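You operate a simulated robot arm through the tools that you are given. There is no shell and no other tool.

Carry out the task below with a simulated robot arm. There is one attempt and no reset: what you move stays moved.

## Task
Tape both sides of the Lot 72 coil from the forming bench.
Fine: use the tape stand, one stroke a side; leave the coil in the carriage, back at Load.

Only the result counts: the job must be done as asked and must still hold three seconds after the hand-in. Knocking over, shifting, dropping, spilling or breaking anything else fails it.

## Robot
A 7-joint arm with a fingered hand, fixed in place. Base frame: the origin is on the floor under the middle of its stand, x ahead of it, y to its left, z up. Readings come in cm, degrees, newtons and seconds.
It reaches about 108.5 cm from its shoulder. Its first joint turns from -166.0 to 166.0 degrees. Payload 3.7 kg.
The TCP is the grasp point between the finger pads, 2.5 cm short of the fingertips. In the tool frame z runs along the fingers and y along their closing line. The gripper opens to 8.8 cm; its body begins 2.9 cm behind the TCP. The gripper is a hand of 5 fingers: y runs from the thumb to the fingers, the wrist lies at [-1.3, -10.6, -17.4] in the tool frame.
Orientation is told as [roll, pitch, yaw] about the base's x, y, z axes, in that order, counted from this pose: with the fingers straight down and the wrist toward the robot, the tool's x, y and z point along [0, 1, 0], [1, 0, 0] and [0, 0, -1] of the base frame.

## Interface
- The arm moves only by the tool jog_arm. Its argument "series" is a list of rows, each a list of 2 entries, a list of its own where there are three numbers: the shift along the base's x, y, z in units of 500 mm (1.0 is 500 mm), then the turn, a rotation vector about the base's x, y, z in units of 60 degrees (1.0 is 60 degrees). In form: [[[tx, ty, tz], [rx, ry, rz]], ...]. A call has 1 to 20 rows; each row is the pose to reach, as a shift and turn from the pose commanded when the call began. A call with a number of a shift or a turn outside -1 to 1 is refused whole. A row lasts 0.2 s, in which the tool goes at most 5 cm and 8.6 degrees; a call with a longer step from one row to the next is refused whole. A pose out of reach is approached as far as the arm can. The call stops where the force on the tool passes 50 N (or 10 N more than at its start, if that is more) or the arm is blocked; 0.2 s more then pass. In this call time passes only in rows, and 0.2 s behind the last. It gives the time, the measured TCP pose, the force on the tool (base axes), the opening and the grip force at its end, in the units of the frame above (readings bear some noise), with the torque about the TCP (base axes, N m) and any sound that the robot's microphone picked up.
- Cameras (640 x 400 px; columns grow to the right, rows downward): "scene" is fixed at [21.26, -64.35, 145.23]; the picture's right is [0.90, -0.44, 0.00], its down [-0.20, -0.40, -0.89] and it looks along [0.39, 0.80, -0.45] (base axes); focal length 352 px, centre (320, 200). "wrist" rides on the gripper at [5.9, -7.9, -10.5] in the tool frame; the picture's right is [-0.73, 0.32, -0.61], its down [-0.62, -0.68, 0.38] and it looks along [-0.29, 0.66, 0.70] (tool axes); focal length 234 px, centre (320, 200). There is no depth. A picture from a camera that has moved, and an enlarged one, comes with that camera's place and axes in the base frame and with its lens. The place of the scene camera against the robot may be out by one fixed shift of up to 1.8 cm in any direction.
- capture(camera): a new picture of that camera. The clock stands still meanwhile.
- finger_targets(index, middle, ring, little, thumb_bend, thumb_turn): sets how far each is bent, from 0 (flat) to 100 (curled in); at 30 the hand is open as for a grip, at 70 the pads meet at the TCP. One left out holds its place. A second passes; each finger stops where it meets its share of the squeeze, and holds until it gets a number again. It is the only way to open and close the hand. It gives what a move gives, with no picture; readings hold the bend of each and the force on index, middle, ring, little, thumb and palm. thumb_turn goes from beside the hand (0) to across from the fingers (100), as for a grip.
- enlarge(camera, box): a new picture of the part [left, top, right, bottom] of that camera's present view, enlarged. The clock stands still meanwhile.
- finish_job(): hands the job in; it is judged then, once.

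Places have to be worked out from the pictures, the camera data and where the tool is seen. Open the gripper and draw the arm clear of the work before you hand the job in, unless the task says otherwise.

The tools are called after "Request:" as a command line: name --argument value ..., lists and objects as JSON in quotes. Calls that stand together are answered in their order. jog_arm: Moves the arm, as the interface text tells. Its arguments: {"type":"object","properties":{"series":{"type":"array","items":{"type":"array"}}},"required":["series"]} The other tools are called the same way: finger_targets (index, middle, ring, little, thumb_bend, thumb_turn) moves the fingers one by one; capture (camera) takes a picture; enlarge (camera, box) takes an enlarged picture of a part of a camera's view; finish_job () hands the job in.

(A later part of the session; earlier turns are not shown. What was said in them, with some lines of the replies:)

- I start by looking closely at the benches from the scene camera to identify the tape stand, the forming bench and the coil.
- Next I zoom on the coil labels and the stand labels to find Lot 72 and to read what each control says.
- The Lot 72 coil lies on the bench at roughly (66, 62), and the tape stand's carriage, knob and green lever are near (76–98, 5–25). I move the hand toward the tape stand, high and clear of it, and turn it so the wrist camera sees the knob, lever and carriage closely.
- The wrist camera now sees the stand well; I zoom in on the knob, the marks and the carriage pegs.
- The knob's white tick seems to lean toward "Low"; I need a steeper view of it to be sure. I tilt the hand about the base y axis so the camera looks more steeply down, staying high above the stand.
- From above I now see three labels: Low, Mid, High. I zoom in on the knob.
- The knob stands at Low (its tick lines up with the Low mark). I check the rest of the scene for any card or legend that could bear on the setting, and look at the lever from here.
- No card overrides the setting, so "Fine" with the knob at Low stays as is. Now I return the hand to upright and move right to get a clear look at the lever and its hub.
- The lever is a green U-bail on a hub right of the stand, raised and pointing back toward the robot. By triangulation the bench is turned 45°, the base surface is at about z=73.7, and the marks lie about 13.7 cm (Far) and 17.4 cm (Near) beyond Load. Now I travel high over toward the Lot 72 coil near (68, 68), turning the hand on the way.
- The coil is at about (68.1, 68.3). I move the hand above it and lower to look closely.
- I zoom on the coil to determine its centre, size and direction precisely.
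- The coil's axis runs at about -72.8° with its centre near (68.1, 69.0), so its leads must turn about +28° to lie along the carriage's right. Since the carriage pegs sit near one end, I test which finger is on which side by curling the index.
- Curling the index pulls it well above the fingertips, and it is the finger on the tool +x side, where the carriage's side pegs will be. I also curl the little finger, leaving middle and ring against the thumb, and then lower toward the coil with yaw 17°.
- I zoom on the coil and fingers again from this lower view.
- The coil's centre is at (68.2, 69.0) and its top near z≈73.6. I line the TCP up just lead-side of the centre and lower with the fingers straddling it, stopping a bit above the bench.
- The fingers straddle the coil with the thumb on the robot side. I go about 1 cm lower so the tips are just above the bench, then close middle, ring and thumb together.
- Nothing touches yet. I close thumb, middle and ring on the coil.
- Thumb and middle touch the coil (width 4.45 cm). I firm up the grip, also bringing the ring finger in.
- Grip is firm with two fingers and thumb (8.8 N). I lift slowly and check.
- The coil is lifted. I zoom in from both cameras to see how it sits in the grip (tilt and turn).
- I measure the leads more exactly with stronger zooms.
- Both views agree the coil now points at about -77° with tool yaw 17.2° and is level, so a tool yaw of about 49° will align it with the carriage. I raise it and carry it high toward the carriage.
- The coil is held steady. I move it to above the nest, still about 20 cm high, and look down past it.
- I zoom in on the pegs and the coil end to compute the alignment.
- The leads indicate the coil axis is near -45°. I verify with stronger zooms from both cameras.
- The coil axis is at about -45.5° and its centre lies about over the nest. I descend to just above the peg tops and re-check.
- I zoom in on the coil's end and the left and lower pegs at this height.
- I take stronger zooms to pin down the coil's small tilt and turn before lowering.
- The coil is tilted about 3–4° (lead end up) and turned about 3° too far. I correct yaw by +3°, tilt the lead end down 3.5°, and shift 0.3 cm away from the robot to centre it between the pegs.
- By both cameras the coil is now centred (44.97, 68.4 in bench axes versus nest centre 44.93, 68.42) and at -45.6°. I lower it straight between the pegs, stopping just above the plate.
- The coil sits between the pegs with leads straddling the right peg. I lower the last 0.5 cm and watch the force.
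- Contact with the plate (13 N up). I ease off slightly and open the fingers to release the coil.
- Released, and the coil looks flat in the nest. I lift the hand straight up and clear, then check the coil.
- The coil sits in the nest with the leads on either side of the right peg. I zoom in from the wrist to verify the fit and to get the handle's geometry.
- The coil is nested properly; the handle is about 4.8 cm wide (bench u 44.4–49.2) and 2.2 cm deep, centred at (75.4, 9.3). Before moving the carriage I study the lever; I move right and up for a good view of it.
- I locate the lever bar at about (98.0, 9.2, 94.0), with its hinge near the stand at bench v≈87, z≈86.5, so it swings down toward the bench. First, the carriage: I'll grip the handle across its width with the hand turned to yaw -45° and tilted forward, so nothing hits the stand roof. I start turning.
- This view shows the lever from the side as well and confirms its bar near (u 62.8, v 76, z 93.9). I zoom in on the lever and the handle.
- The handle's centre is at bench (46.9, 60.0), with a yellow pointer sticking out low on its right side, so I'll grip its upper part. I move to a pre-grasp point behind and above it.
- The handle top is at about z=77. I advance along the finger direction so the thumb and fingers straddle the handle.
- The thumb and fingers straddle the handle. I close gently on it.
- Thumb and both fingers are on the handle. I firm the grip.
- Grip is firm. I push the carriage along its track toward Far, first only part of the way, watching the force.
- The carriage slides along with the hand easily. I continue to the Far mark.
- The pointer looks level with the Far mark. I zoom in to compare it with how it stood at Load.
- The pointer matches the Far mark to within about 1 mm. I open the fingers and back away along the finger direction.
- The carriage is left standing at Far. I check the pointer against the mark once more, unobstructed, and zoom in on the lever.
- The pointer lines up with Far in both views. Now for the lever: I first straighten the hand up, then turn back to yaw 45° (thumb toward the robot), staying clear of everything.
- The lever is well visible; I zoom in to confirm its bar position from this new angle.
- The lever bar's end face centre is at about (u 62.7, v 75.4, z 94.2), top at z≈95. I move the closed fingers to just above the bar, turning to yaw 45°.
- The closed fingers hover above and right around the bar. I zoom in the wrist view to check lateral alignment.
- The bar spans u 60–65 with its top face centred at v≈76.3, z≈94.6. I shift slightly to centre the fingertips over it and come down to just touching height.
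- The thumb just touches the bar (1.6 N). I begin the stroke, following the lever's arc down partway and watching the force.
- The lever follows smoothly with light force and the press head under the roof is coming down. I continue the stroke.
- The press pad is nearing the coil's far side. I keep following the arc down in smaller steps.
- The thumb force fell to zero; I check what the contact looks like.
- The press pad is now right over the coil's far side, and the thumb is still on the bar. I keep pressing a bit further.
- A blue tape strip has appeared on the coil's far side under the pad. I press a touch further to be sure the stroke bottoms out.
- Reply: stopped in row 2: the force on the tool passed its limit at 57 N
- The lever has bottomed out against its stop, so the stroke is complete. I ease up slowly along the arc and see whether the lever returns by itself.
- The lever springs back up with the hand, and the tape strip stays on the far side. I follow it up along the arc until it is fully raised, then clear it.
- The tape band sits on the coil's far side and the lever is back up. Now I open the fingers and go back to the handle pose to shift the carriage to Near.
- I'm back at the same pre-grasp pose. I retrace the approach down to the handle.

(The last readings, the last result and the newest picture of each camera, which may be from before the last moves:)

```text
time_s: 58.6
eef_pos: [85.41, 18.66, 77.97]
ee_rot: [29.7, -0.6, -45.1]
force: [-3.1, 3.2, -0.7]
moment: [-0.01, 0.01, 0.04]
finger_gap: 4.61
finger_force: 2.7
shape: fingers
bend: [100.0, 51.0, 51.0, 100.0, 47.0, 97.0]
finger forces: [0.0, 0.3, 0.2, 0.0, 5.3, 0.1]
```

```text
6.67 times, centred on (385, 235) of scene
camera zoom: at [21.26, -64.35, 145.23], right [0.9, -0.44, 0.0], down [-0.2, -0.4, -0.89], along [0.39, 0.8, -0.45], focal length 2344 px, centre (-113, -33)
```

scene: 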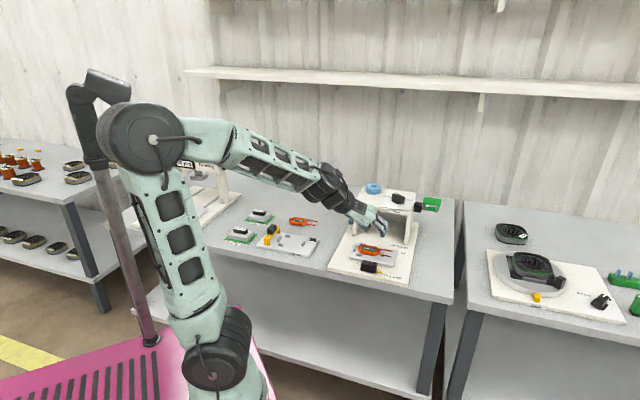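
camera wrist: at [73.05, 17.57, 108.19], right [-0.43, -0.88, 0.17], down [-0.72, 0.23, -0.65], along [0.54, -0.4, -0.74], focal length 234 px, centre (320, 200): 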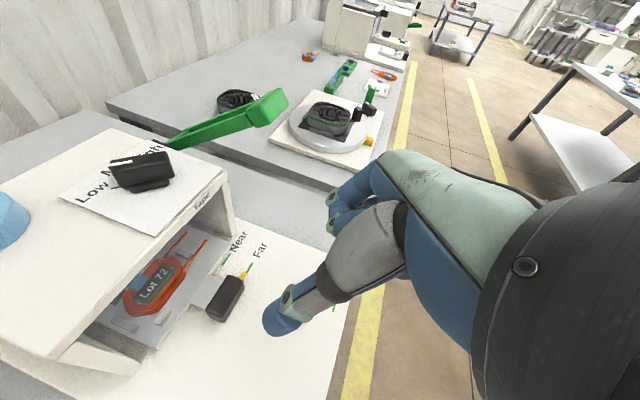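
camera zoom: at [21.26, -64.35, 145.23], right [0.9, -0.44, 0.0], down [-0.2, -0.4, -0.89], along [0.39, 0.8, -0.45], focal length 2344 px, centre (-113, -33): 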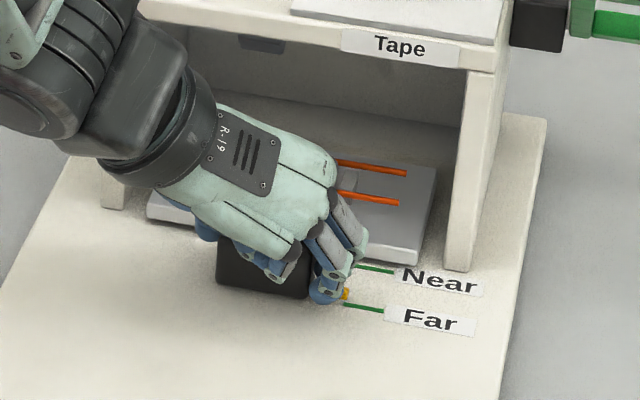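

I firm the grip and slide the carriage the 3.7 cm on to the Near mark slowly.

Request:
finger_targets --middle 60 --ring 60 --thumb_bend 60

Request:
jog_arm --series '[[[0.012, 0.012, 0], [0, 0, 0]], [[0.026, 0.026, 0], [0, 0, 0]], [[0.04, 0.04, 0], [0, 0, 0]], [[0.0523, 0.0523, 0], [0, 0, 0]]]'

Request:
enlarge --camera "scene" --box '[380, 231, 412, 251]'

Request:
enlarge --camera "scene" --box '[345, 195, 425, 255]'

```text
time_s: 59.6
eef_pos: [85.4, 18.72, 78.1]
ee_rot: [29.7, -0.5, -45.2]
force: [0.1, 0.5, -0.8]
moment: [-0.15, -0.13, 0.17]
finger_gap: 4.6
finger_force: 9.7
shape: fingers
bend: [100.0, 55.0, 54.0, 100.0, 48.0, 97.0]
finger forces: [0.0, 4.7, 4.4, 0.0, 10.2, 0.1]
```

```text
time_s: 60.6
eef_pos: [88.01, 21.09, 78.03]
ee_rot: [29.8, -0.5, -45.3]
force: [-2.0, 3.8, -0.3]
moment: [-0.09, -0.12, 0.15]
finger_gap: 4.62
finger_force: 9.6
shape: fingers
bend: [100.0, 55.0, 54.0, 100.0, 48.0, 97.0]
finger forces: [0.0, 3.8, 3.5, 0.1, 11.2, 0.0]
```

```text
16.00 times, centred on (396, 241) of scene
camera zoom: at [21.26, -64.35, 145.23], right [0.9, -0.44, 0.0], down [-0.2, -0.4, -0.89], along [0.39, 0.8, -0.45], focal length 5625 px, centre (-896, -456)
```

zoom: 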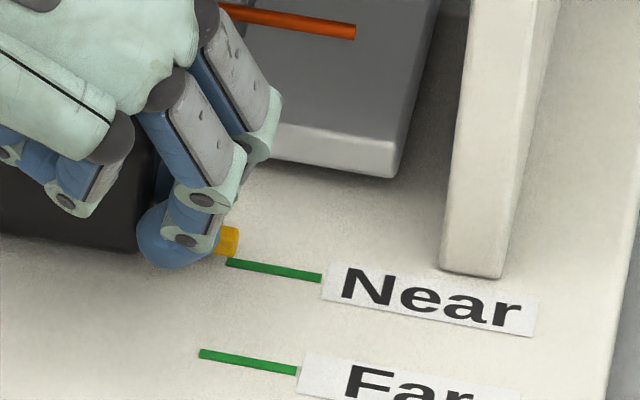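

```text
6.67 times, centred on (385, 225) of scene
camera zoom: at [21.26, -64.35, 145.23], right [0.9, -0.44, 0.0], down [-0.2, -0.4, -0.89], along [0.39, 0.8, -0.45], focal length 2344 px, centre (-113, 33)
```

zoom: 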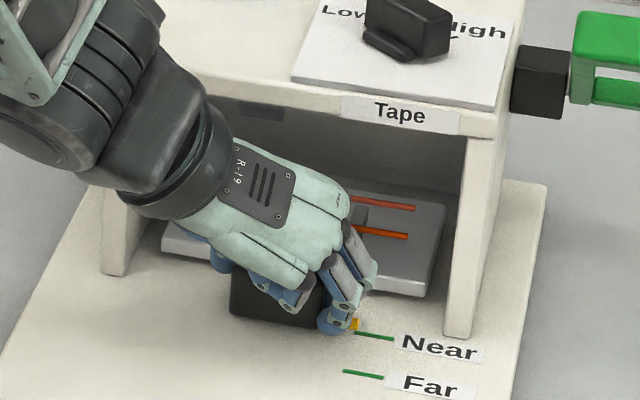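

The pointer is about 1 mm short of the Near mark; I nudge it 1.2 mm further, then release and back away.

Request:
jog_arm --series '[[[0.0018, 0.0018, 0], [0, 0, 0]], [[0.0018, 0.0018, 0], [0, 0, 0]]]'

Request:
finger_targets --middle 34 --ring 34 --thumb_bend 34

Request:
jog_arm --series '[[[-0.012, -0.012, 0.03], [0, 0, 0]], [[-0.03, -0.03, 0.075], [0, 0, 0]], [[-0.07, -0.07, 0.13], [0, 0, 0]], [[-0.12, -0.12, 0.19], [0, 0, 0]], [[-0.16, -0.16, 0.26], [0, 0, 0]], [[-0.185, -0.185, 0.34], [0, 0, 0]]]'

Request:
enlarge --camera "scene" --box '[380, 231, 412, 251]'

Request:
capture --camera "wrist"

```text
time_s: 61.2
eef_pos: [88.06, 21.12, 77.91]
ee_rot: [29.7, -0.6, -45.0]
force: [-4.9, 1.4, 2.8]
moment: [-0.01, -0.07, 0.16]
finger_gap: 4.64
finger_force: 9.6
shape: fingers
bend: [100.0, 55.0, 55.0, 100.0, 48.0, 97.0]
finger forces: [0.0, 3.7, 3.4, 0.0, 12.0, 0.0]
```

```text
time_s: 62.2
eef_pos: [88.16, 21.15, 77.86]
ee_rot: [29.6, -0.6, -45.2]
force: [-0.2, -0.5, 0.8]
moment: [0.02, -0.01, -0.01]
finger_gap: 5.1
finger_force: 0.1
shape: fingers
bend: [100.0, 34.0, 34.0, 100.0, 34.0, 97.0]
finger forces: [0.0, 0.0, 0.1, 0.1, 0.0, 0.1]
```

```text
time_s: 63.6
eef_pos: [78.87, 11.81, 95.36]
ee_rot: [29.6, -0.5, -45.3]
force: [0.3, -0.2, 0.7]
moment: [0.0, 0.04, 0.01]
finger_gap: 5.09
finger_force: 0.0
shape: fingers
bend: [100.0, 34.0, 34.0, 100.0, 34.0, 97.0]
finger forces: [0.0, 0.0, 0.0, 0.0, 0.0, 0.1]
```

```text
16.00 times, centred on (396, 241) of scene
camera zoom: at [21.26, -64.35, 145.23], right [0.9, -0.44, 0.0], down [-0.2, -0.4, -0.89], along [0.39, 0.8, -0.45], focal length 5625 px, centre (-896, -456)
```

zoom: 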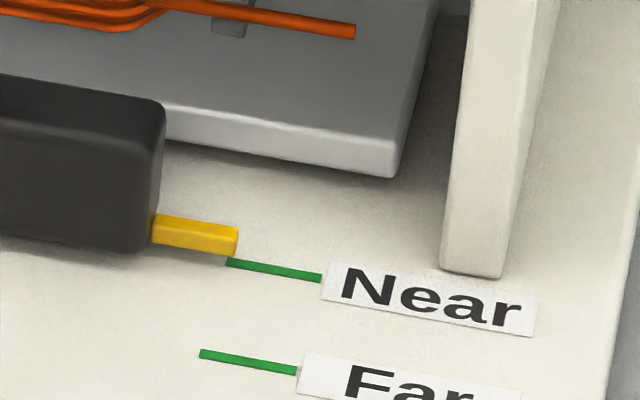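

```text
taken
camera wrist: at [73.09, 17.5, 107.41], right [-0.43, -0.88, 0.17], down [-0.73, 0.23, -0.65], along [0.53, -0.41, -0.74], focal length 234 px, centre (320, 200)
```

wrist: 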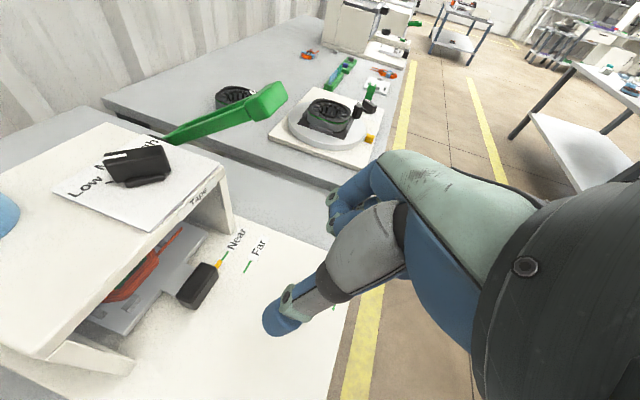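

I verify the Near alignment in a zoomed wrist view, comparing with how it looked at Far.

Request:
enlarge --camera "wrist" --box '[160, 210, 290, 330]'

Request:
enlarge --camera "wrist" --box '[195, 220, 275, 290]'

```text
3.33 times, centred on (225, 270) of wrist
camera zoom: at [73.09, 17.5, 107.41], right [-0.43, -0.88, 0.17], down [-0.73, 0.23, -0.65], along [0.53, -0.41, -0.74], focal length 781 px, centre (637, -33)
```

zoom: 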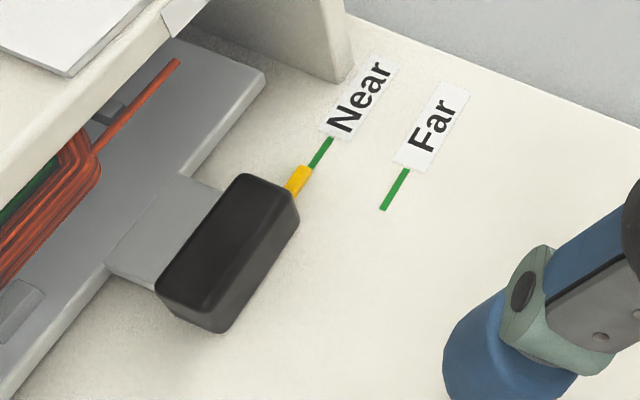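

```text
5.71 times, centred on (235, 255) of wrist
camera zoom: at [73.09, 17.5, 107.41], right [-0.43, -0.88, 0.17], down [-0.73, 0.23, -0.65], along [0.53, -0.41, -0.74], focal length 1338 px, centre (806, -114)
```

zoom: 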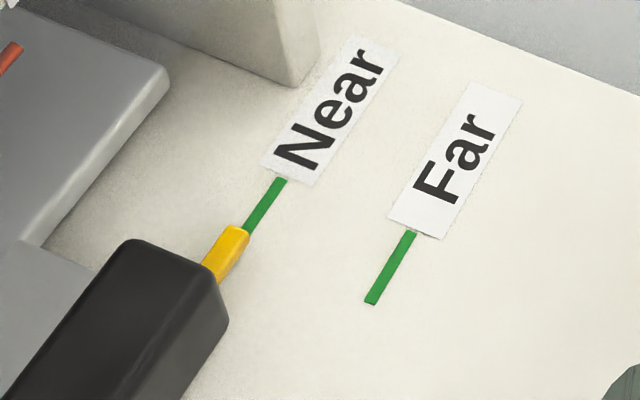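

The pointer is in line with Near. Now the second stroke: I straighten the hand, turn back to yaw 45° with fingers closed, and move above the bar as before.

Request:
jog_arm --series '[[[-0.02, -0.02, 0.06], [-0.09, 0.09, 0]], [[-0.04, -0.04, 0.12], [-0.18, 0.18, 0]], [[-0.04, -0.06, 0.17], [-0.27, 0.27, 0]], [[-0.04, -0.08, 0.2], [-0.354, 0.354, 0]]]'

Request:
jog_arm --series '[[[0.0, 0.0, 0.0], [0, 0, 0.14]], [[0.02, -0.02, 0.0], [0, 0, 0.28]], [[0.04, -0.04, 0.0], [0, 0, 0.42]], [[0.06, -0.06, 0.0], [0, 0, 0.56]], [[0.08, -0.08, 0.0], [0, 0, 0.7]], [[0.1, -0.1, 0.0], [0, 0, 0.8]]]'

Request:
finger_targets --middle 70 --ring 70 --thumb_bend 70

Request:
enlarge --camera "scene" --box '[350, 175, 440, 255]'

```text
time_s: 64.6
eef_pos: [76.66, 8.11, 105.28]
ee_rot: [-0.3, -0.6, -44.9]
force: [0.2, 0.2, -0.4]
moment: [0.03, 0.02, 0.0]
finger_gap: 5.1
finger_force: 0.1
shape: fingers
bend: [100.0, 34.0, 34.0, 100.0, 34.0, 97.0]
finger forces: [0.0, 0.0, 0.0, 0.1, 0.0, 0.0]
```

```text
time_s: 66.0
eef_pos: [81.9, 2.86, 105.09]
ee_rot: [-0.3, -0.6, 3.1]
force: [0.6, -1.4, 0.2]
moment: [0.01, -0.01, 0.0]
finger_gap: 5.08
finger_force: 0.0
shape: fingers
bend: [100.0, 34.0, 34.0, 100.0, 34.0, 97.0]
finger forces: [0.1, 0.0, 0.0, 0.1, 0.0, 0.0]
```

```text
time_s: 67.0
eef_pos: [81.9, 2.94, 104.99]
ee_rot: [-0.3, -0.5, 3.1]
force: [0.3, 0.8, 0.3]
moment: [0.0, -0.02, -0.03]
finger_gap: 3.65
finger_force: 0.0
shape: fingers
bend: [100.0, 70.0, 70.0, 100.0, 70.0, 97.0]
finger forces: [0.1, 0.1, 0.1, 0.1, 0.0, 0.0]
```

```text
5.00 times, centred on (395, 215) of scene
camera zoom: at [21.26, -64.35, 145.23], right [0.9, -0.44, 0.0], down [-0.2, -0.4, -0.89], along [0.39, 0.8, -0.45], focal length 1758 px, centre (-55, 125)
```

zoom: 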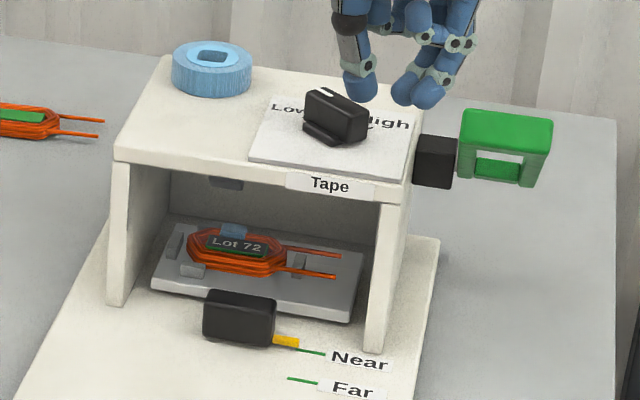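

The lever is fully raised again and the coil sits with its far band at the rear. I move over the bar to the same starting point as before.

Request:
jog_arm --series '[[[0.05, 0.02, 0.0], [0, 0, 0.14]], [[0.11, 0.045, 0.0], [0, 0, 0.28]], [[0.17, 0.07, 0.0], [0, 0, 0.42]], [[0.22, 0.095, 0.0], [0, 0, 0.56]], [[0.27, 0.12, 0.0], [0, 0, 0.698]], [[0.313, 0.149, -0.04], [0, 0, 0.698]], [[0.313, 0.149, -0.08], [0, 0, 0.698]]]'

Request:
enlarge --camera "wrist" --box '[215, 165, 365, 315]'

```text
time_s: 68.6
eef_pos: [97.74, 10.2, 100.97]
ee_rot: [-0.3, -0.6, 45.0]
force: [0.5, -0.2, -0.5]
moment: [-0.01, 0.04, 0.01]
finger_gap: 3.65
finger_force: 0.1
shape: fingers
bend: [100.0, 70.0, 70.0, 100.0, 70.0, 97.0]
finger forces: [0.1, 0.0, 0.1, 0.1, 0.1, 0.0]
```

```text
2.67 times, centred on (290, 240) of wrist
camera zoom: at [87.86, 8.72, 111.38], right [0.73, -0.29, 0.62], down [-0.04, -0.92, -0.39], along [0.68, 0.26, -0.69], focal length 624 px, centre (400, 93)
```

zoom: 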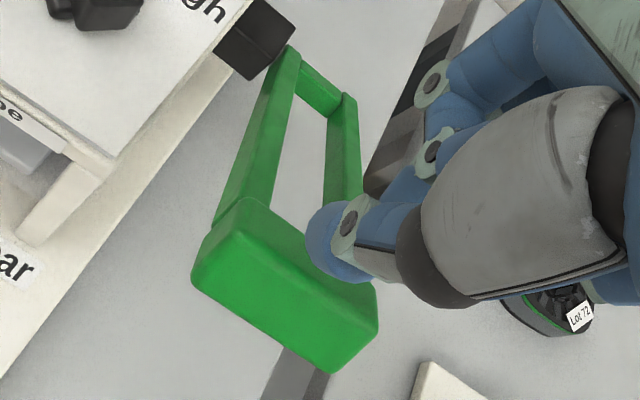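

Same starting point as for the first stroke. I press down along the same arc.

Request:
jog_arm --series '[[[0, 0, -0.034], [0, 0, 0]], [[0, 0, -0.066], [0, 0, 0]], [[-0.0057, -0.0057, -0.084], [0, 0, 0]], [[-0.0127, -0.0127, -0.102], [0, 0, 0]], [[-0.0198, -0.0198, -0.122], [0, 0, 0]], [[-0.0269, -0.0269, -0.144], [0, 0, 0]], [[-0.0325, -0.0325, -0.168], [0, 0, 0]], [[-0.0382, -0.0382, -0.194], [0, 0, 0]], [[-0.0424, -0.0424, -0.222], [0, 0, 0]], [[-0.0445, -0.0445, -0.25], [0, 0, 0]], [[-0.0452, -0.0452, -0.278], [0, 0, 0]]]'

Request:
enlarge --camera "scene" --box '[350, 180, 460, 270]'

Request:
enlarge --camera "scene" --box '[360, 205, 410, 245]'

```text
time_s: 71.0
eef_pos: [95.16, 8.19, 87.05]
ee_rot: [-0.2, -0.6, 45.0]
force: [-1.0, -3.0, 1.1]
moment: [-0.06, 0.07, -0.02]
finger_gap: 3.79
finger_force: 1.8
shape: fingers
bend: [100.0, 70.0, 70.0, 100.0, 66.0, 98.0]
finger forces: [0.0, 0.1, 0.1, 0.1, 3.7, 0.0]
```

```text
4.44 times, centred on (405, 225) of scene
camera zoom: at [21.26, -64.35, 145.23], right [0.9, -0.44, 0.0], down [-0.2, -0.4, -0.89], along [0.39, 0.8, -0.45], focal length 1562 px, centre (-58, 89)
```

zoom: 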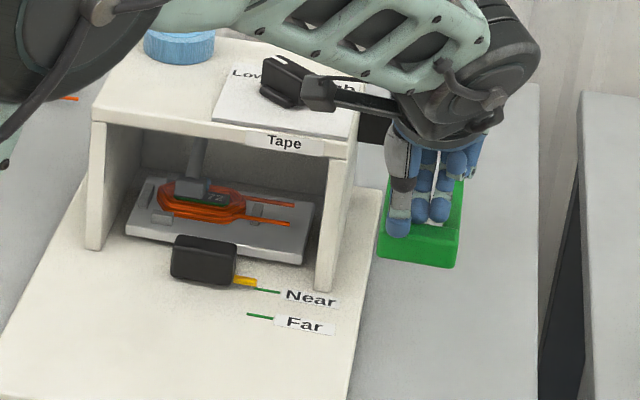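

```text
10.00 times, centred on (385, 225) of scene
camera zoom: at [21.26, -64.35, 145.23], right [0.9, -0.44, 0.0], down [-0.2, -0.4, -0.89], along [0.39, 0.8, -0.45], focal length 3516 px, centre (-330, -50)
```

zoom: 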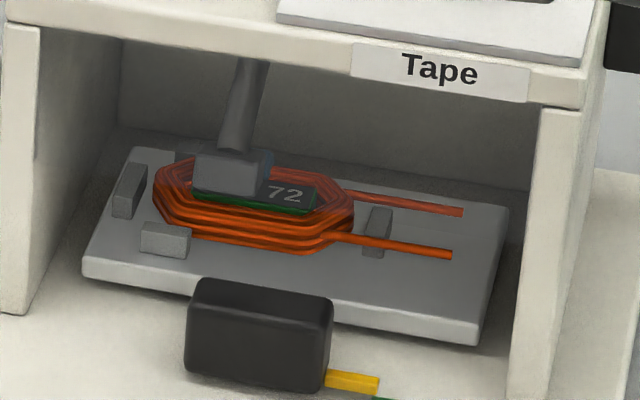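

The pad is coming down over the near side. I continue to the end of the stroke in small steps.

Request:
jog_arm --series '[[[0.0, 0.0, -0.014], [0, 0, 0]], [[0.001, 0.001, -0.028], [0, 0, 0]], [[0.0025, 0.0025, -0.042], [0, 0, 0]], [[0.0025, 0.0025, -0.054], [0, 0, 0]], [[0.0025, 0.0025, -0.064], [0, 0, 0]]]'

Request:
enlarge --camera "scene" --box '[360, 205, 410, 245]'

Request:
enlarge --camera "scene" --box '[422, 215, 458, 250]'

```text
time_s: 72.2
eef_pos: [95.37, 8.19, 83.86]
ee_rot: [-0.4, -0.6, 45.0]
force: [0.0, 0.7, 1.5]
moment: [0.01, -0.03, 0.0]
finger_gap: 3.68
finger_force: 0.8
shape: fingers
bend: [100.0, 70.0, 70.0, 100.0, 70.0, 98.0]
finger forces: [0.0, 1.3, 0.1, 0.0, 0.0, 0.0]
```

```text
10.00 times, centred on (385, 225) of scene
camera zoom: at [21.26, -64.35, 145.23], right [0.9, -0.44, 0.0], down [-0.2, -0.4, -0.89], along [0.39, 0.8, -0.45], focal length 3516 px, centre (-330, -50)
```

zoom: 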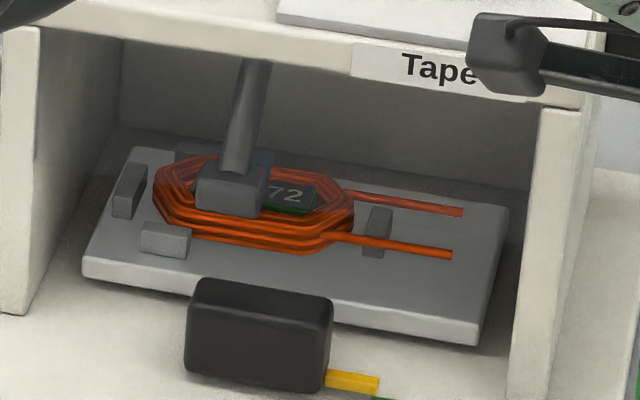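

```text
11.43 times, centred on (440, 232) of scene
camera zoom: at [21.26, -64.35, 145.23], right [0.9, -0.44, 0.0], down [-0.2, -0.4, -0.89], along [0.39, 0.8, -0.45], focal length 4018 px, centre (-1051, -171)
```

zoom: 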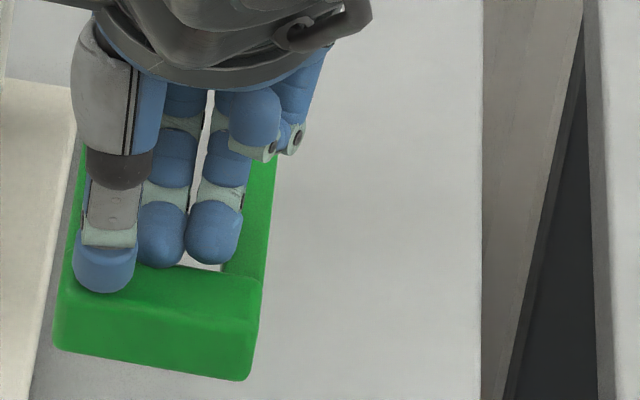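

The pad is almost on the near side. I press the last few millimetres to the stop.

Request:
jog_arm --series '[[[0.0, 0.0, -0.006], [0, 0, 0]], [[0.0, 0.0, -0.011], [0, 0, 0]]]'

Request:
enlarge --camera "scene" --box '[360, 205, 410, 245]'

```text
time_s: 72.8
eef_pos: [95.41, 8.24, 83.59]
ee_rot: [-0.4, -0.8, 44.9]
force: [-3.1, -1.4, 22.9]
moment: [-0.1, 0.3, 0.06]
finger_gap: 3.67
finger_force: 11.4
shape: fingers
bend: [100.0, 71.0, 70.0, 100.0, 70.0, 98.0]
finger forces: [0.1, 4.2, 0.1, 0.0, 18.7, 0.1]
```

```text
10.00 times, centred on (385, 225) of scene
camera zoom: at [21.26, -64.35, 145.23], right [0.9, -0.44, 0.0], down [-0.2, -0.4, -0.89], along [0.39, 0.8, -0.45], focal length 3516 px, centre (-330, -50)
```

zoom: 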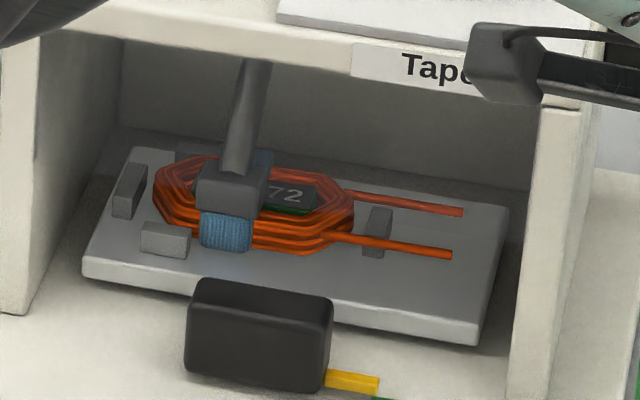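

The blue band is now on the near side and the lever is at its stop (23 N). I follow the lever back up and clear it.

Request:
jog_arm --series '[[[-0.002, -0.002, 0.012], [0, 0, 0]], [[-0.003, -0.003, 0.035], [0, 0, 0]], [[-0.003, -0.003, 0.065], [0, 0, 0]], [[-0.001, -0.001, 0.095], [0, 0, 0]], [[0.002, 0.002, 0.125], [0, 0, 0]], [[0.007, 0.007, 0.155], [0, 0, 0]], [[0.014, 0.014, 0.19], [0, 0, 0]], [[0.023, 0.023, 0.225], [0, 0, 0]], [[0.034, 0.034, 0.26], [0, 0, 0]], [[0.042, 0.042, 0.295], [0, 0, 0]], [[0.042, 0.042, 0.35], [0, 0, 0]], [[0.0, 0.0, 0.4], [0, 0, 0]]]'

Request:
finger_targets --middle 34 --ring 34 --thumb_bend 34

Request:
enlarge --camera "scene" --box '[350, 160, 460, 270]'

Request:
enlarge --camera "scene" --box '[360, 205, 410, 245]'

```text
time_s: 75.4
eef_pos: [95.23, 8.16, 103.47]
ee_rot: [-0.3, -0.6, 45.1]
force: [0.5, 0.3, -0.3]
moment: [0.01, 0.0, 0.03]
finger_gap: 3.65
finger_force: 0.1
shape: fingers
bend: [100.0, 70.0, 70.0, 100.0, 70.0, 98.0]
finger forces: [0.0, 0.0, 0.1, 0.0, 0.0, 0.0]
```

```text
time_s: 76.4
eef_pos: [95.22, 8.02, 103.57]
ee_rot: [-0.3, -0.6, 45.0]
force: [0.4, 1.2, -0.7]
moment: [0.02, 0.01, 0.01]
finger_gap: 5.1
finger_force: 0.0
shape: fingers
bend: [100.0, 34.0, 34.0, 100.0, 34.0, 98.0]
finger forces: [0.1, 0.1, 0.0, 0.1, 0.0, 0.0]
```

```text
3.64 times, centred on (405, 215) of scene
camera zoom: at [21.26, -64.35, 145.23], right [0.9, -0.44, 0.0], down [-0.2, -0.4, -0.89], along [0.39, 0.8, -0.45], focal length 1278 px, centre (11, 146)
```

zoom: 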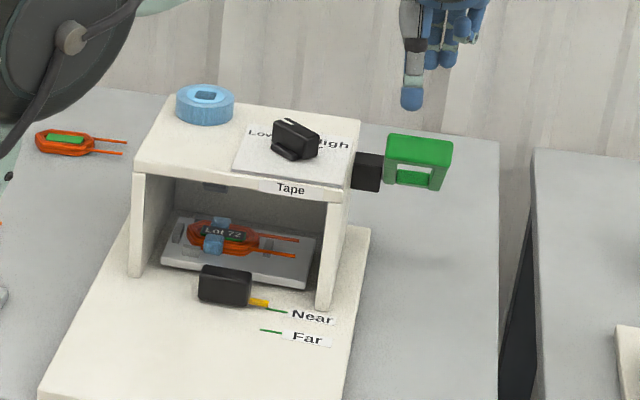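

```text
10.00 times, centred on (385, 225) of scene
camera zoom: at [21.26, -64.35, 145.23], right [0.9, -0.44, 0.0], down [-0.2, -0.4, -0.89], along [0.39, 0.8, -0.45], focal length 3516 px, centre (-330, -50)
```

zoom: 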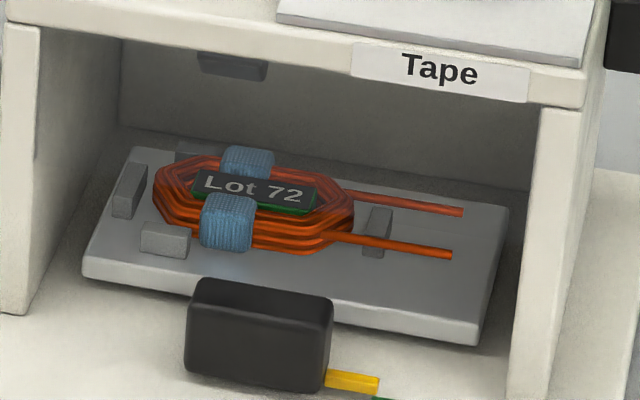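

Both sides carry a tape band and the lever is back up. Now I go back to the handle to bring the carriage home to Load.

Request:
jog_arm --series '[[[-0.05, -0.02, 0.02], [0, 0, -0.1]], [[-0.11, -0.04, 0.03], [0, 0, -0.24]], [[-0.16, -0.06, 0.035], [0, 0, -0.38]], [[-0.21, -0.08, 0.035], [0, 0, -0.52]], [[-0.25, -0.1, 0.035], [0, 0, -0.66]], [[-0.274, -0.106, 0.035], [0, 0, -0.8]]]'

Request:
jog_arm --series '[[[-0.02, 0.02, 0.0], [0, 0, -0.14]], [[-0.04, 0.04, 0.0], [0, 0, -0.28]], [[-0.06, 0.06, 0.0], [0, 0, -0.42]], [[-0.08, 0.08, 0.0], [0, 0, -0.56]], [[-0.097, 0.095, 0.0], [0, 0, -0.698]]]'

Request:
jog_arm --series '[[[0.01, 0.02, -0.02], [0.09, -0.09, 0]], [[0.02, 0.04, -0.08], [0.18, -0.18, 0]], [[0.03, 0.07, -0.14], [0.27, -0.27, 0]], [[0.044, 0.086, -0.198], [0.354, -0.354, 0]]]'

Request:
capture --camera "wrist"

```text
time_s: 77.8
eef_pos: [81.55, 3.01, 105.38]
ee_rot: [-0.3, -0.6, -3.1]
force: [0.2, 1.4, -0.8]
moment: [-0.04, -0.01, 0.01]
finger_gap: 5.1
finger_force: 0.0
shape: fingers
bend: [100.0, 34.0, 34.0, 100.0, 34.0, 98.0]
finger forces: [0.0, 0.0, 0.0, 0.0, 0.1, 0.1]
```

```text
time_s: 79.0
eef_pos: [76.78, 7.59, 105.15]
ee_rot: [-0.3, -0.7, -45.1]
force: [-0.2, 0.7, 0.2]
moment: [0.03, 0.0, -0.01]
finger_gap: 5.08
finger_force: 0.0
shape: fingers
bend: [100.0, 34.0, 34.0, 100.0, 34.0, 98.0]
finger forces: [0.1, 0.1, 0.0, 0.1, 0.0, 0.1]
```

```text
time_s: 80.0
eef_pos: [79.32, 11.74, 95.38]
ee_rot: [29.9, -0.5, -45.2]
force: [-0.9, 0.7, 0.0]
moment: [0.02, 0.0, -0.01]
finger_gap: 5.08
finger_force: 0.0
shape: fingers
bend: [100.0, 34.0, 34.0, 100.0, 34.0, 98.0]
finger forces: [0.0, 0.0, 0.1, 0.0, 0.1, 0.0]
```

```text
taken
camera wrist: at [73.56, 17.4, 107.41], right [-0.43, -0.88, 0.17], down [-0.72, 0.23, -0.65], along [0.54, -0.41, -0.74], focal length 234 px, centre (320, 200)
```

wrist: 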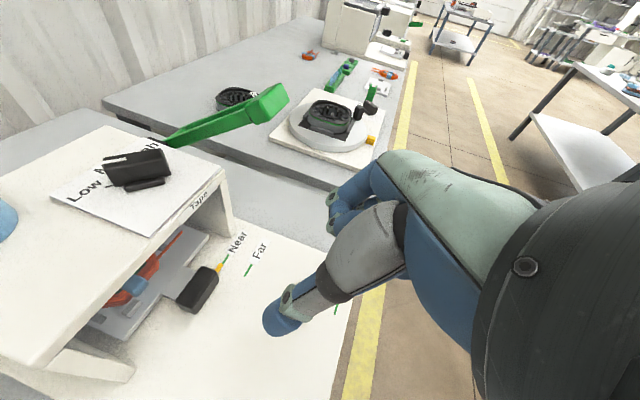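

I approach the handle at Near along the finger direction.

Request:
jog_arm --series '[[[0.009, 0.032, -0.085], [0, 0, 0]], [[0.049, 0.072, -0.155], [0, 0, 0]], [[0.099, 0.122, -0.216], [0, 0, 0]], [[0.139, 0.162, -0.272], [0, 0, 0]], [[0.157, 0.18, -0.318], [0, 0, 0]], [[0.169, 0.192, -0.348], [0, 0, 0]]]'

Request:
finger_targets --middle 52 --ring 52 --thumb_bend 52

Request:
enlarge --camera "scene" --box '[345, 200, 425, 260]'

```text
time_s: 81.4
eef_pos: [87.54, 21.51, 77.66]
ee_rot: [29.7, -0.6, -45.2]
force: [-0.1, 0.4, -0.9]
moment: [-0.02, -0.01, 0.0]
finger_gap: 5.09
finger_force: 0.0
shape: fingers
bend: [100.0, 34.0, 34.0, 100.0, 34.0, 98.0]
finger forces: [0.0, 0.1, 0.0, 0.0, 0.0, 0.1]
```

```text
time_s: 82.4
eef_pos: [87.56, 21.56, 77.65]
ee_rot: [29.7, -0.6, -45.2]
force: [4.0, -3.3, 0.6]
moment: [-0.07, -0.13, 0.08]
finger_gap: 4.43
finger_force: 3.3
shape: fingers
bend: [100.0, 48.0, 48.0, 100.0, 50.0, 97.0]
finger forces: [0.1, 3.0, 3.0, 0.0, 1.2, 0.0]
```

```text
6.67 times, centred on (385, 230) of scene
camera zoom: at [21.26, -64.35, 145.23], right [0.9, -0.44, 0.0], down [-0.2, -0.4, -0.89], along [0.39, 0.8, -0.45], focal length 2344 px, centre (-113, 0)
```

zoom: 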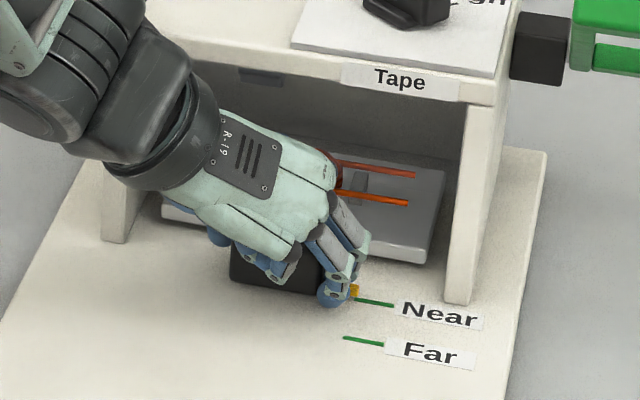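

Good contact. I firm the grip and draw the carriage back toward Load at a steady pace.

Request:
finger_targets --middle 60 --ring 60 --thumb_bend 60

Request:
jog_arm --series '[[[-0.015, -0.015, 0], [0, 0, 0]], [[-0.04, -0.04, 0], [0, 0, 0]], [[-0.068, -0.068, 0], [0, 0, 0]], [[-0.096, -0.096, 0], [0, 0, 0]], [[-0.124, -0.124, 0], [0, 0, 0]], [[-0.152, -0.152, 0], [0, 0, 0]], [[-0.18, -0.18, 0], [0, 0, 0]], [[-0.208, -0.208, 0], [0, 0, 0]], [[-0.23, -0.23, 0], [0, 0, 0]], [[-0.243, -0.243, 0], [0, 0, 0]]]'

Request:
enlarge --camera "scene" --box '[376, 262, 412, 286]'

Request:
enlarge --camera "scene" --box '[330, 220, 430, 290]'

```text
time_s: 83.4
eef_pos: [87.46, 21.62, 77.67]
ee_rot: [29.7, -0.5, -45.3]
force: [5.9, -5.7, 1.9]
moment: [-0.3, -0.28, 0.11]
finger_gap: 4.38
finger_force: 10.1
shape: fingers
bend: [100.0, 50.0, 49.0, 100.0, 52.0, 97.0]
finger forces: [0.0, 7.0, 7.1, 0.0, 5.7, 0.0]
```

```text
time_s: 85.6
eef_pos: [75.09, 9.31, 77.97]
ee_rot: [29.8, -0.7, -45.2]
force: [1.6, -2.0, -0.5]
moment: [-0.1, -0.06, 0.16]
finger_gap: 4.38
finger_force: 8.3
shape: fingers
bend: [100.0, 51.0, 53.0, 100.0, 53.0, 97.0]
finger forces: [0.0, 5.9, 4.4, 0.0, 6.5, 0.0]
```

```text
16.00 times, centred on (394, 274) of scene
camera zoom: at [21.26, -64.35, 145.23], right [0.9, -0.44, 0.0], down [-0.2, -0.4, -0.89], along [0.39, 0.8, -0.45], focal length 5625 px, centre (-864, -984)
```

zoom: 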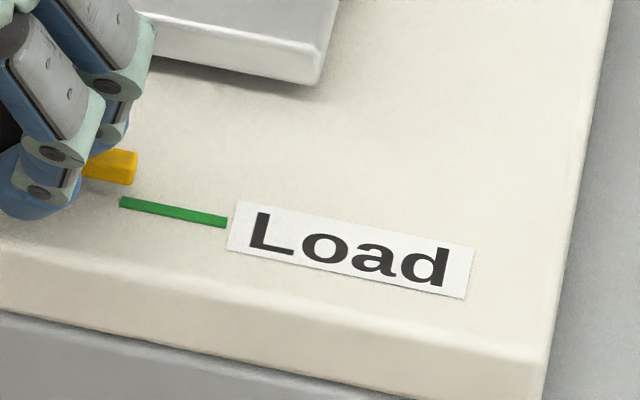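

```text
5.71 times, centred on (380, 255) of scene
camera zoom: at [21.26, -64.35, 145.23], right [0.9, -0.44, 0.0], down [-0.2, -0.4, -0.89], along [0.39, 0.8, -0.45], focal length 2009 px, centre (-23, -114)
```

zoom: 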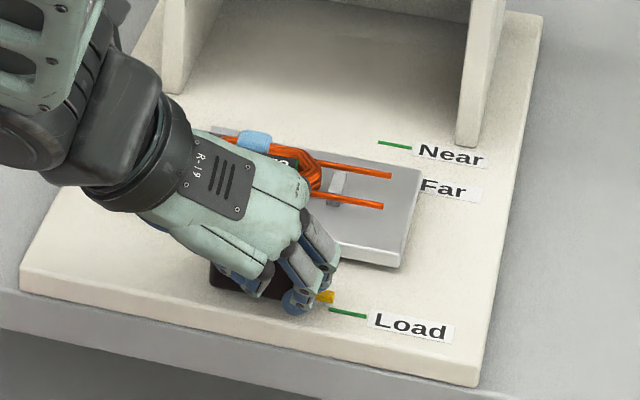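

The pointer is about 2 mm short of the Load mark; I draw it back that last bit and compare again.

Request:
jog_arm --series '[[[-0.0018, -0.0018, 0], [0, 0, 0]], [[-0.0034, -0.0034, 0], [0, 0, 0]], [[-0.0034, -0.0034, 0], [0, 0, 0]]]'

Request:
enlarge --camera "scene" --box '[376, 262, 412, 286]'

```text
time_s: 86.4
eef_pos: [75.11, 9.15, 77.93]
ee_rot: [29.7, -0.5, -45.1]
force: [4.1, -0.8, 2.0]
moment: [-0.08, -0.15, 0.18]
finger_gap: 4.37
finger_force: 8.5
shape: fingers
bend: [100.0, 51.0, 53.0, 100.0, 53.0, 97.0]
finger forces: [0.1, 6.1, 4.7, 0.0, 6.2, 0.0]
```

```text
16.00 times, centred on (394, 274) of scene
camera zoom: at [21.26, -64.35, 145.23], right [0.9, -0.44, 0.0], down [-0.2, -0.4, -0.89], along [0.39, 0.8, -0.45], focal length 5625 px, centre (-864, -984)
```

zoom: 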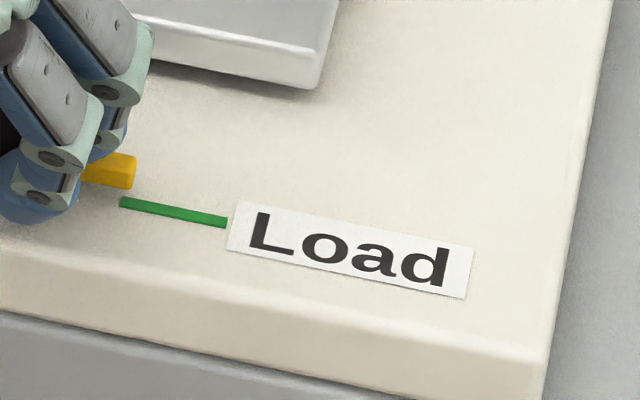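

Closer; about 1 mm more to go. I nudge once more.

Request:
jog_arm --series '[[[-0.001, -0.001, 0], [0, 0, 0]], [[-0.002, -0.002, 0], [0, 0, 0]], [[-0.002, -0.002, 0], [0, 0, 0]]]'

Request:
enlarge --camera "scene" --box '[376, 262, 412, 286]'

```text
time_s: 87.2
eef_pos: [75.13, 9.13, 77.82]
ee_rot: [29.8, -0.5, -45.2]
force: [5.0, -2.6, 0.5]
moment: [-0.09, -0.15, 0.17]
finger_gap: 4.36
finger_force: 9.2
shape: fingers
bend: [100.0, 51.0, 53.0, 100.0, 53.0, 97.0]
finger forces: [0.0, 6.5, 5.0, 0.1, 5.7, 0.0]
```

```text
16.00 times, centred on (394, 274) of scene
camera zoom: at [21.26, -64.35, 145.23], right [0.9, -0.44, 0.0], down [-0.2, -0.4, -0.89], along [0.39, 0.8, -0.45], focal length 5625 px, centre (-864, -984)
```

zoom: 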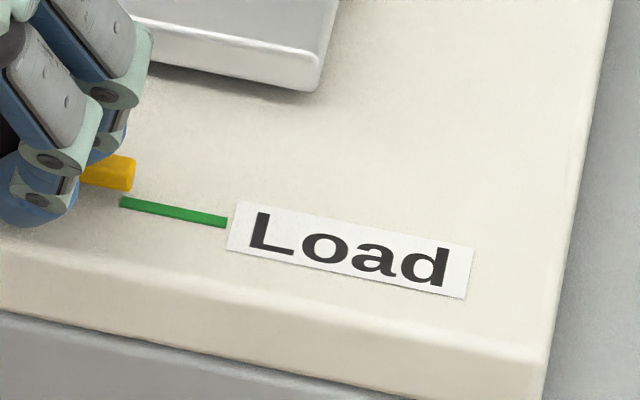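

The pointer now stands against Load just as it did originally (the plate corner is back at the same pixel too). I release the handle and back away.

Request:
finger_targets --middle 34 --ring 34 --thumb_bend 34

Request:
jog_arm --series '[[[-0.012, -0.012, 0.03], [0, 0, 0]], [[-0.03, -0.03, 0.075], [0, 0, 0]], [[-0.06, -0.06, 0.14], [0, 0, 0]], [[-0.09, -0.09, 0.21], [0, 0, 0]], [[-0.11, -0.11, 0.29], [0, 0, 0]], [[-0.13, -0.13, 0.37], [0, 0, 0]]]'

Request:
enlarge --camera "scene" --box '[330, 200, 430, 290]'

Request:
enlarge --camera "scene" --box '[376, 262, 412, 286]'

Request:
capture --camera "wrist"

```text
time_s: 88.2
eef_pos: [75.08, 9.09, 77.78]
ee_rot: [29.7, -0.6, -45.2]
force: [-0.9, -0.2, 0.4]
moment: [0.04, -0.02, -0.02]
finger_gap: 5.12
finger_force: 0.0
shape: fingers
bend: [100.0, 34.0, 34.0, 100.0, 34.0, 97.0]
finger forces: [0.1, 0.0, 0.0, 0.0, 0.0, 0.1]
```

```text
time_s: 89.6
eef_pos: [68.76, 2.79, 96.48]
ee_rot: [29.7, -0.7, -45.2]
force: [0.1, 0.5, -0.5]
moment: [0.03, 0.03, -0.01]
finger_gap: 5.1
finger_force: 0.1
shape: fingers
bend: [100.0, 34.0, 34.0, 100.0, 34.0, 97.0]
finger forces: [0.0, 0.0, 0.0, 0.0, 0.1, 0.0]
```

```text
4.44 times, centred on (380, 245) of scene
camera zoom: at [21.26, -64.35, 145.23], right [0.9, -0.44, 0.0], down [-0.2, -0.4, -0.89], along [0.39, 0.8, -0.45], focal length 1562 px, centre (53, 0)
```

zoom: 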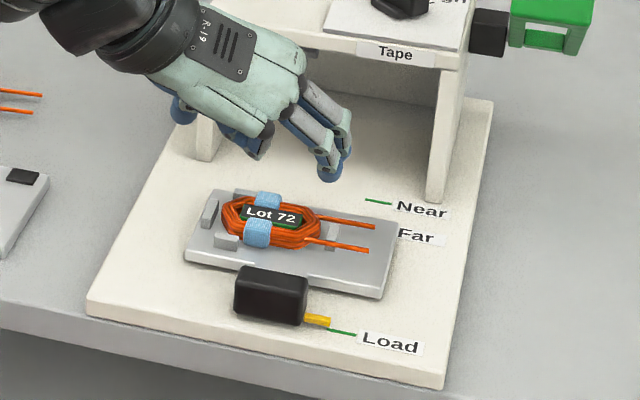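

```text
16.00 times, centred on (394, 274) of scene
camera zoom: at [21.26, -64.35, 145.23], right [0.9, -0.44, 0.0], down [-0.2, -0.4, -0.89], along [0.39, 0.8, -0.45], focal length 5625 px, centre (-864, -984)
```

zoom: 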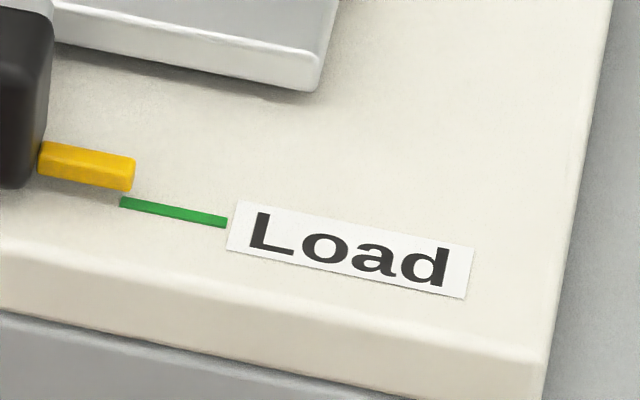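

```text
taken
camera wrist: at [62.98, 8.28, 108.47], right [-0.43, -0.88, 0.17], down [-0.72, 0.23, -0.65], along [0.54, -0.41, -0.74], focal length 234 px, centre (320, 200)
```

wrist: 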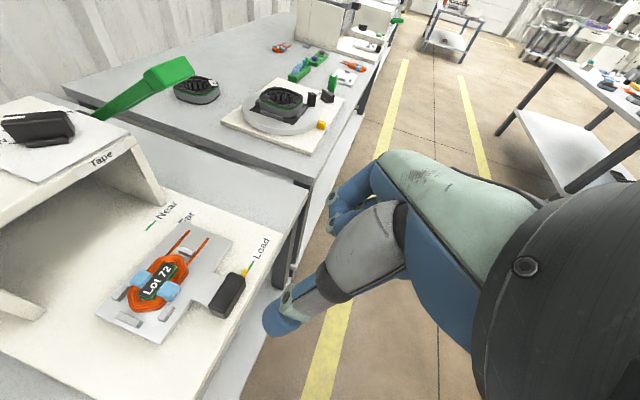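

The carriage is back at Load with the taped coil in it. I draw the arm up and back clear of the bench, straighten the hand, and open all fingers.

Request:
jog_arm --series '[[[-0.04, -0.02, 0.06], [-0.09, 0.09, 0]], [[-0.1, -0.04, 0.12], [-0.18, 0.18, 0]], [[-0.16, -0.06, 0.18], [-0.27, 0.27, 0.0]], [[-0.22, -0.08, 0.24], [-0.354, 0.354, 0.0]], [[-0.28, -0.1, 0.3], [-0.354, 0.354, 0.0]], [[-0.32, -0.12, 0.36], [-0.354, 0.354, 0.0]]]'

Request:
finger_targets --index 30 --middle 30 --ring 30 --little 30 --thumb_bend 30

Request:
capture --camera "scene"

Request:
enlarge --camera "scene" --box '[340, 170, 450, 290]'

Request:
enlarge --camera "scene" --box '[345, 230, 415, 280]'

```text
time_s: 91.0
eef_pos: [52.52, -3.34, 114.54]
ee_rot: [-0.3, -0.6, -45.0]
force: [-0.8, -0.2, -0.2]
moment: [0.02, 0.04, 0.04]
finger_gap: 5.08
finger_force: 0.1
shape: fingers
bend: [100.0, 34.0, 34.0, 100.0, 34.0, 97.0]
finger forces: [0.1, 0.1, 0.0, 0.0, 0.1, 0.0]
```

```text
time_s: 92.0
eef_pos: [52.53, -3.32, 114.49]
ee_rot: [-0.3, -0.7, -44.9]
force: [0.0, 0.0, 0.5]
moment: [-0.02, 0.02, -0.01]
finger_gap: 8.46
finger_force: 0.1
shape: fingers
bend: [30.0, 30.0, 30.0, 30.0, 30.0, 97.0]
finger forces: [0.0, 0.0, 0.1, 0.1, 0.0, 0.0]
```

```text
taken
```

scene: 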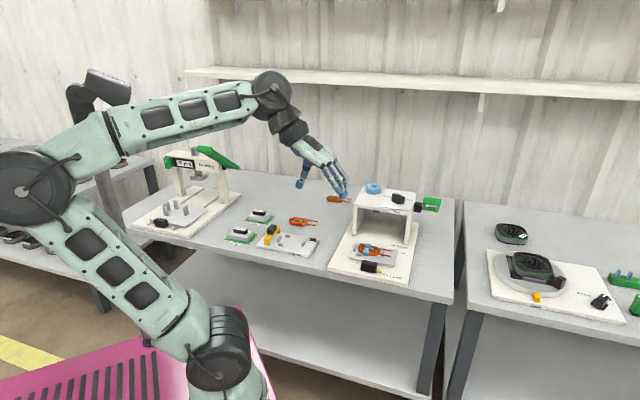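

```text
3.33 times, centred on (395, 230) of scene
camera zoom: at [21.26, -64.35, 145.23], right [0.9, -0.44, 0.0], down [-0.2, -0.4, -0.89], along [0.39, 0.8, -0.45], focal length 1172 px, centre (70, 100)
```

zoom: 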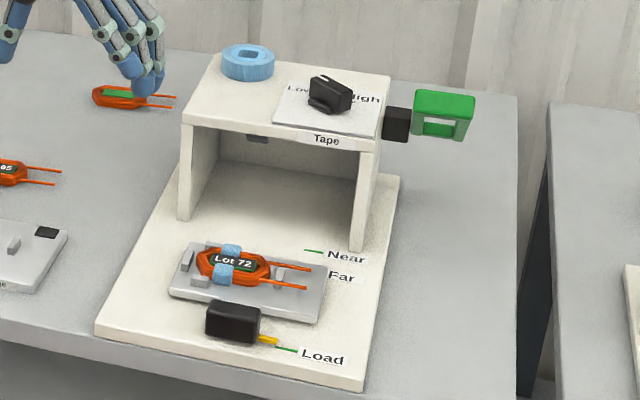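

```text
8.00 times, centred on (380, 255) of scene
camera zoom: at [21.26, -64.35, 145.23], right [0.9, -0.44, 0.0], down [-0.2, -0.4, -0.89], along [0.39, 0.8, -0.45], focal length 2812 px, centre (-160, -240)
```

zoom: 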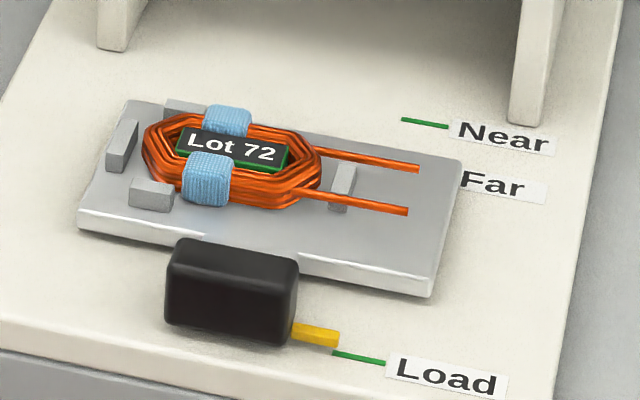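

Lot 72 is in the carriage at Load with one tape band on each side. The lever is up, the knob is still at Low, the other items have not moved, and the hand is open and clear. I hand the job in.

Request:
finish_job

```text
The job is handed in.
```

The Lot 72 coil has one tape band on each side, one lever stroke per side. It is in the carriage, back at Load, and the job is handed in.

- **Placement:** I stroked the far side with the carriage at the Far mark and the near side at the Near mark. Both were aligned to about 1–2 mm, and the pointer sits against Load about where it started.
- **Knob setting:** The stand's Low/Mid/High knob was already at Low, and I left it there. I took "Fine" to mean either fine wire or just the details of the job, and Low fits both. If you meant another setting, the taping was done at the wrong one.
- **Force spike:** At the end of the first stroke I hit the lever's stop at 57 N, which tripped the arm's force limit. The lever sprang back normally and the tape band looked the same as the second one.

Nothing else on the benches looks disturbed in the last pictures. The hand is open and clear of the work.
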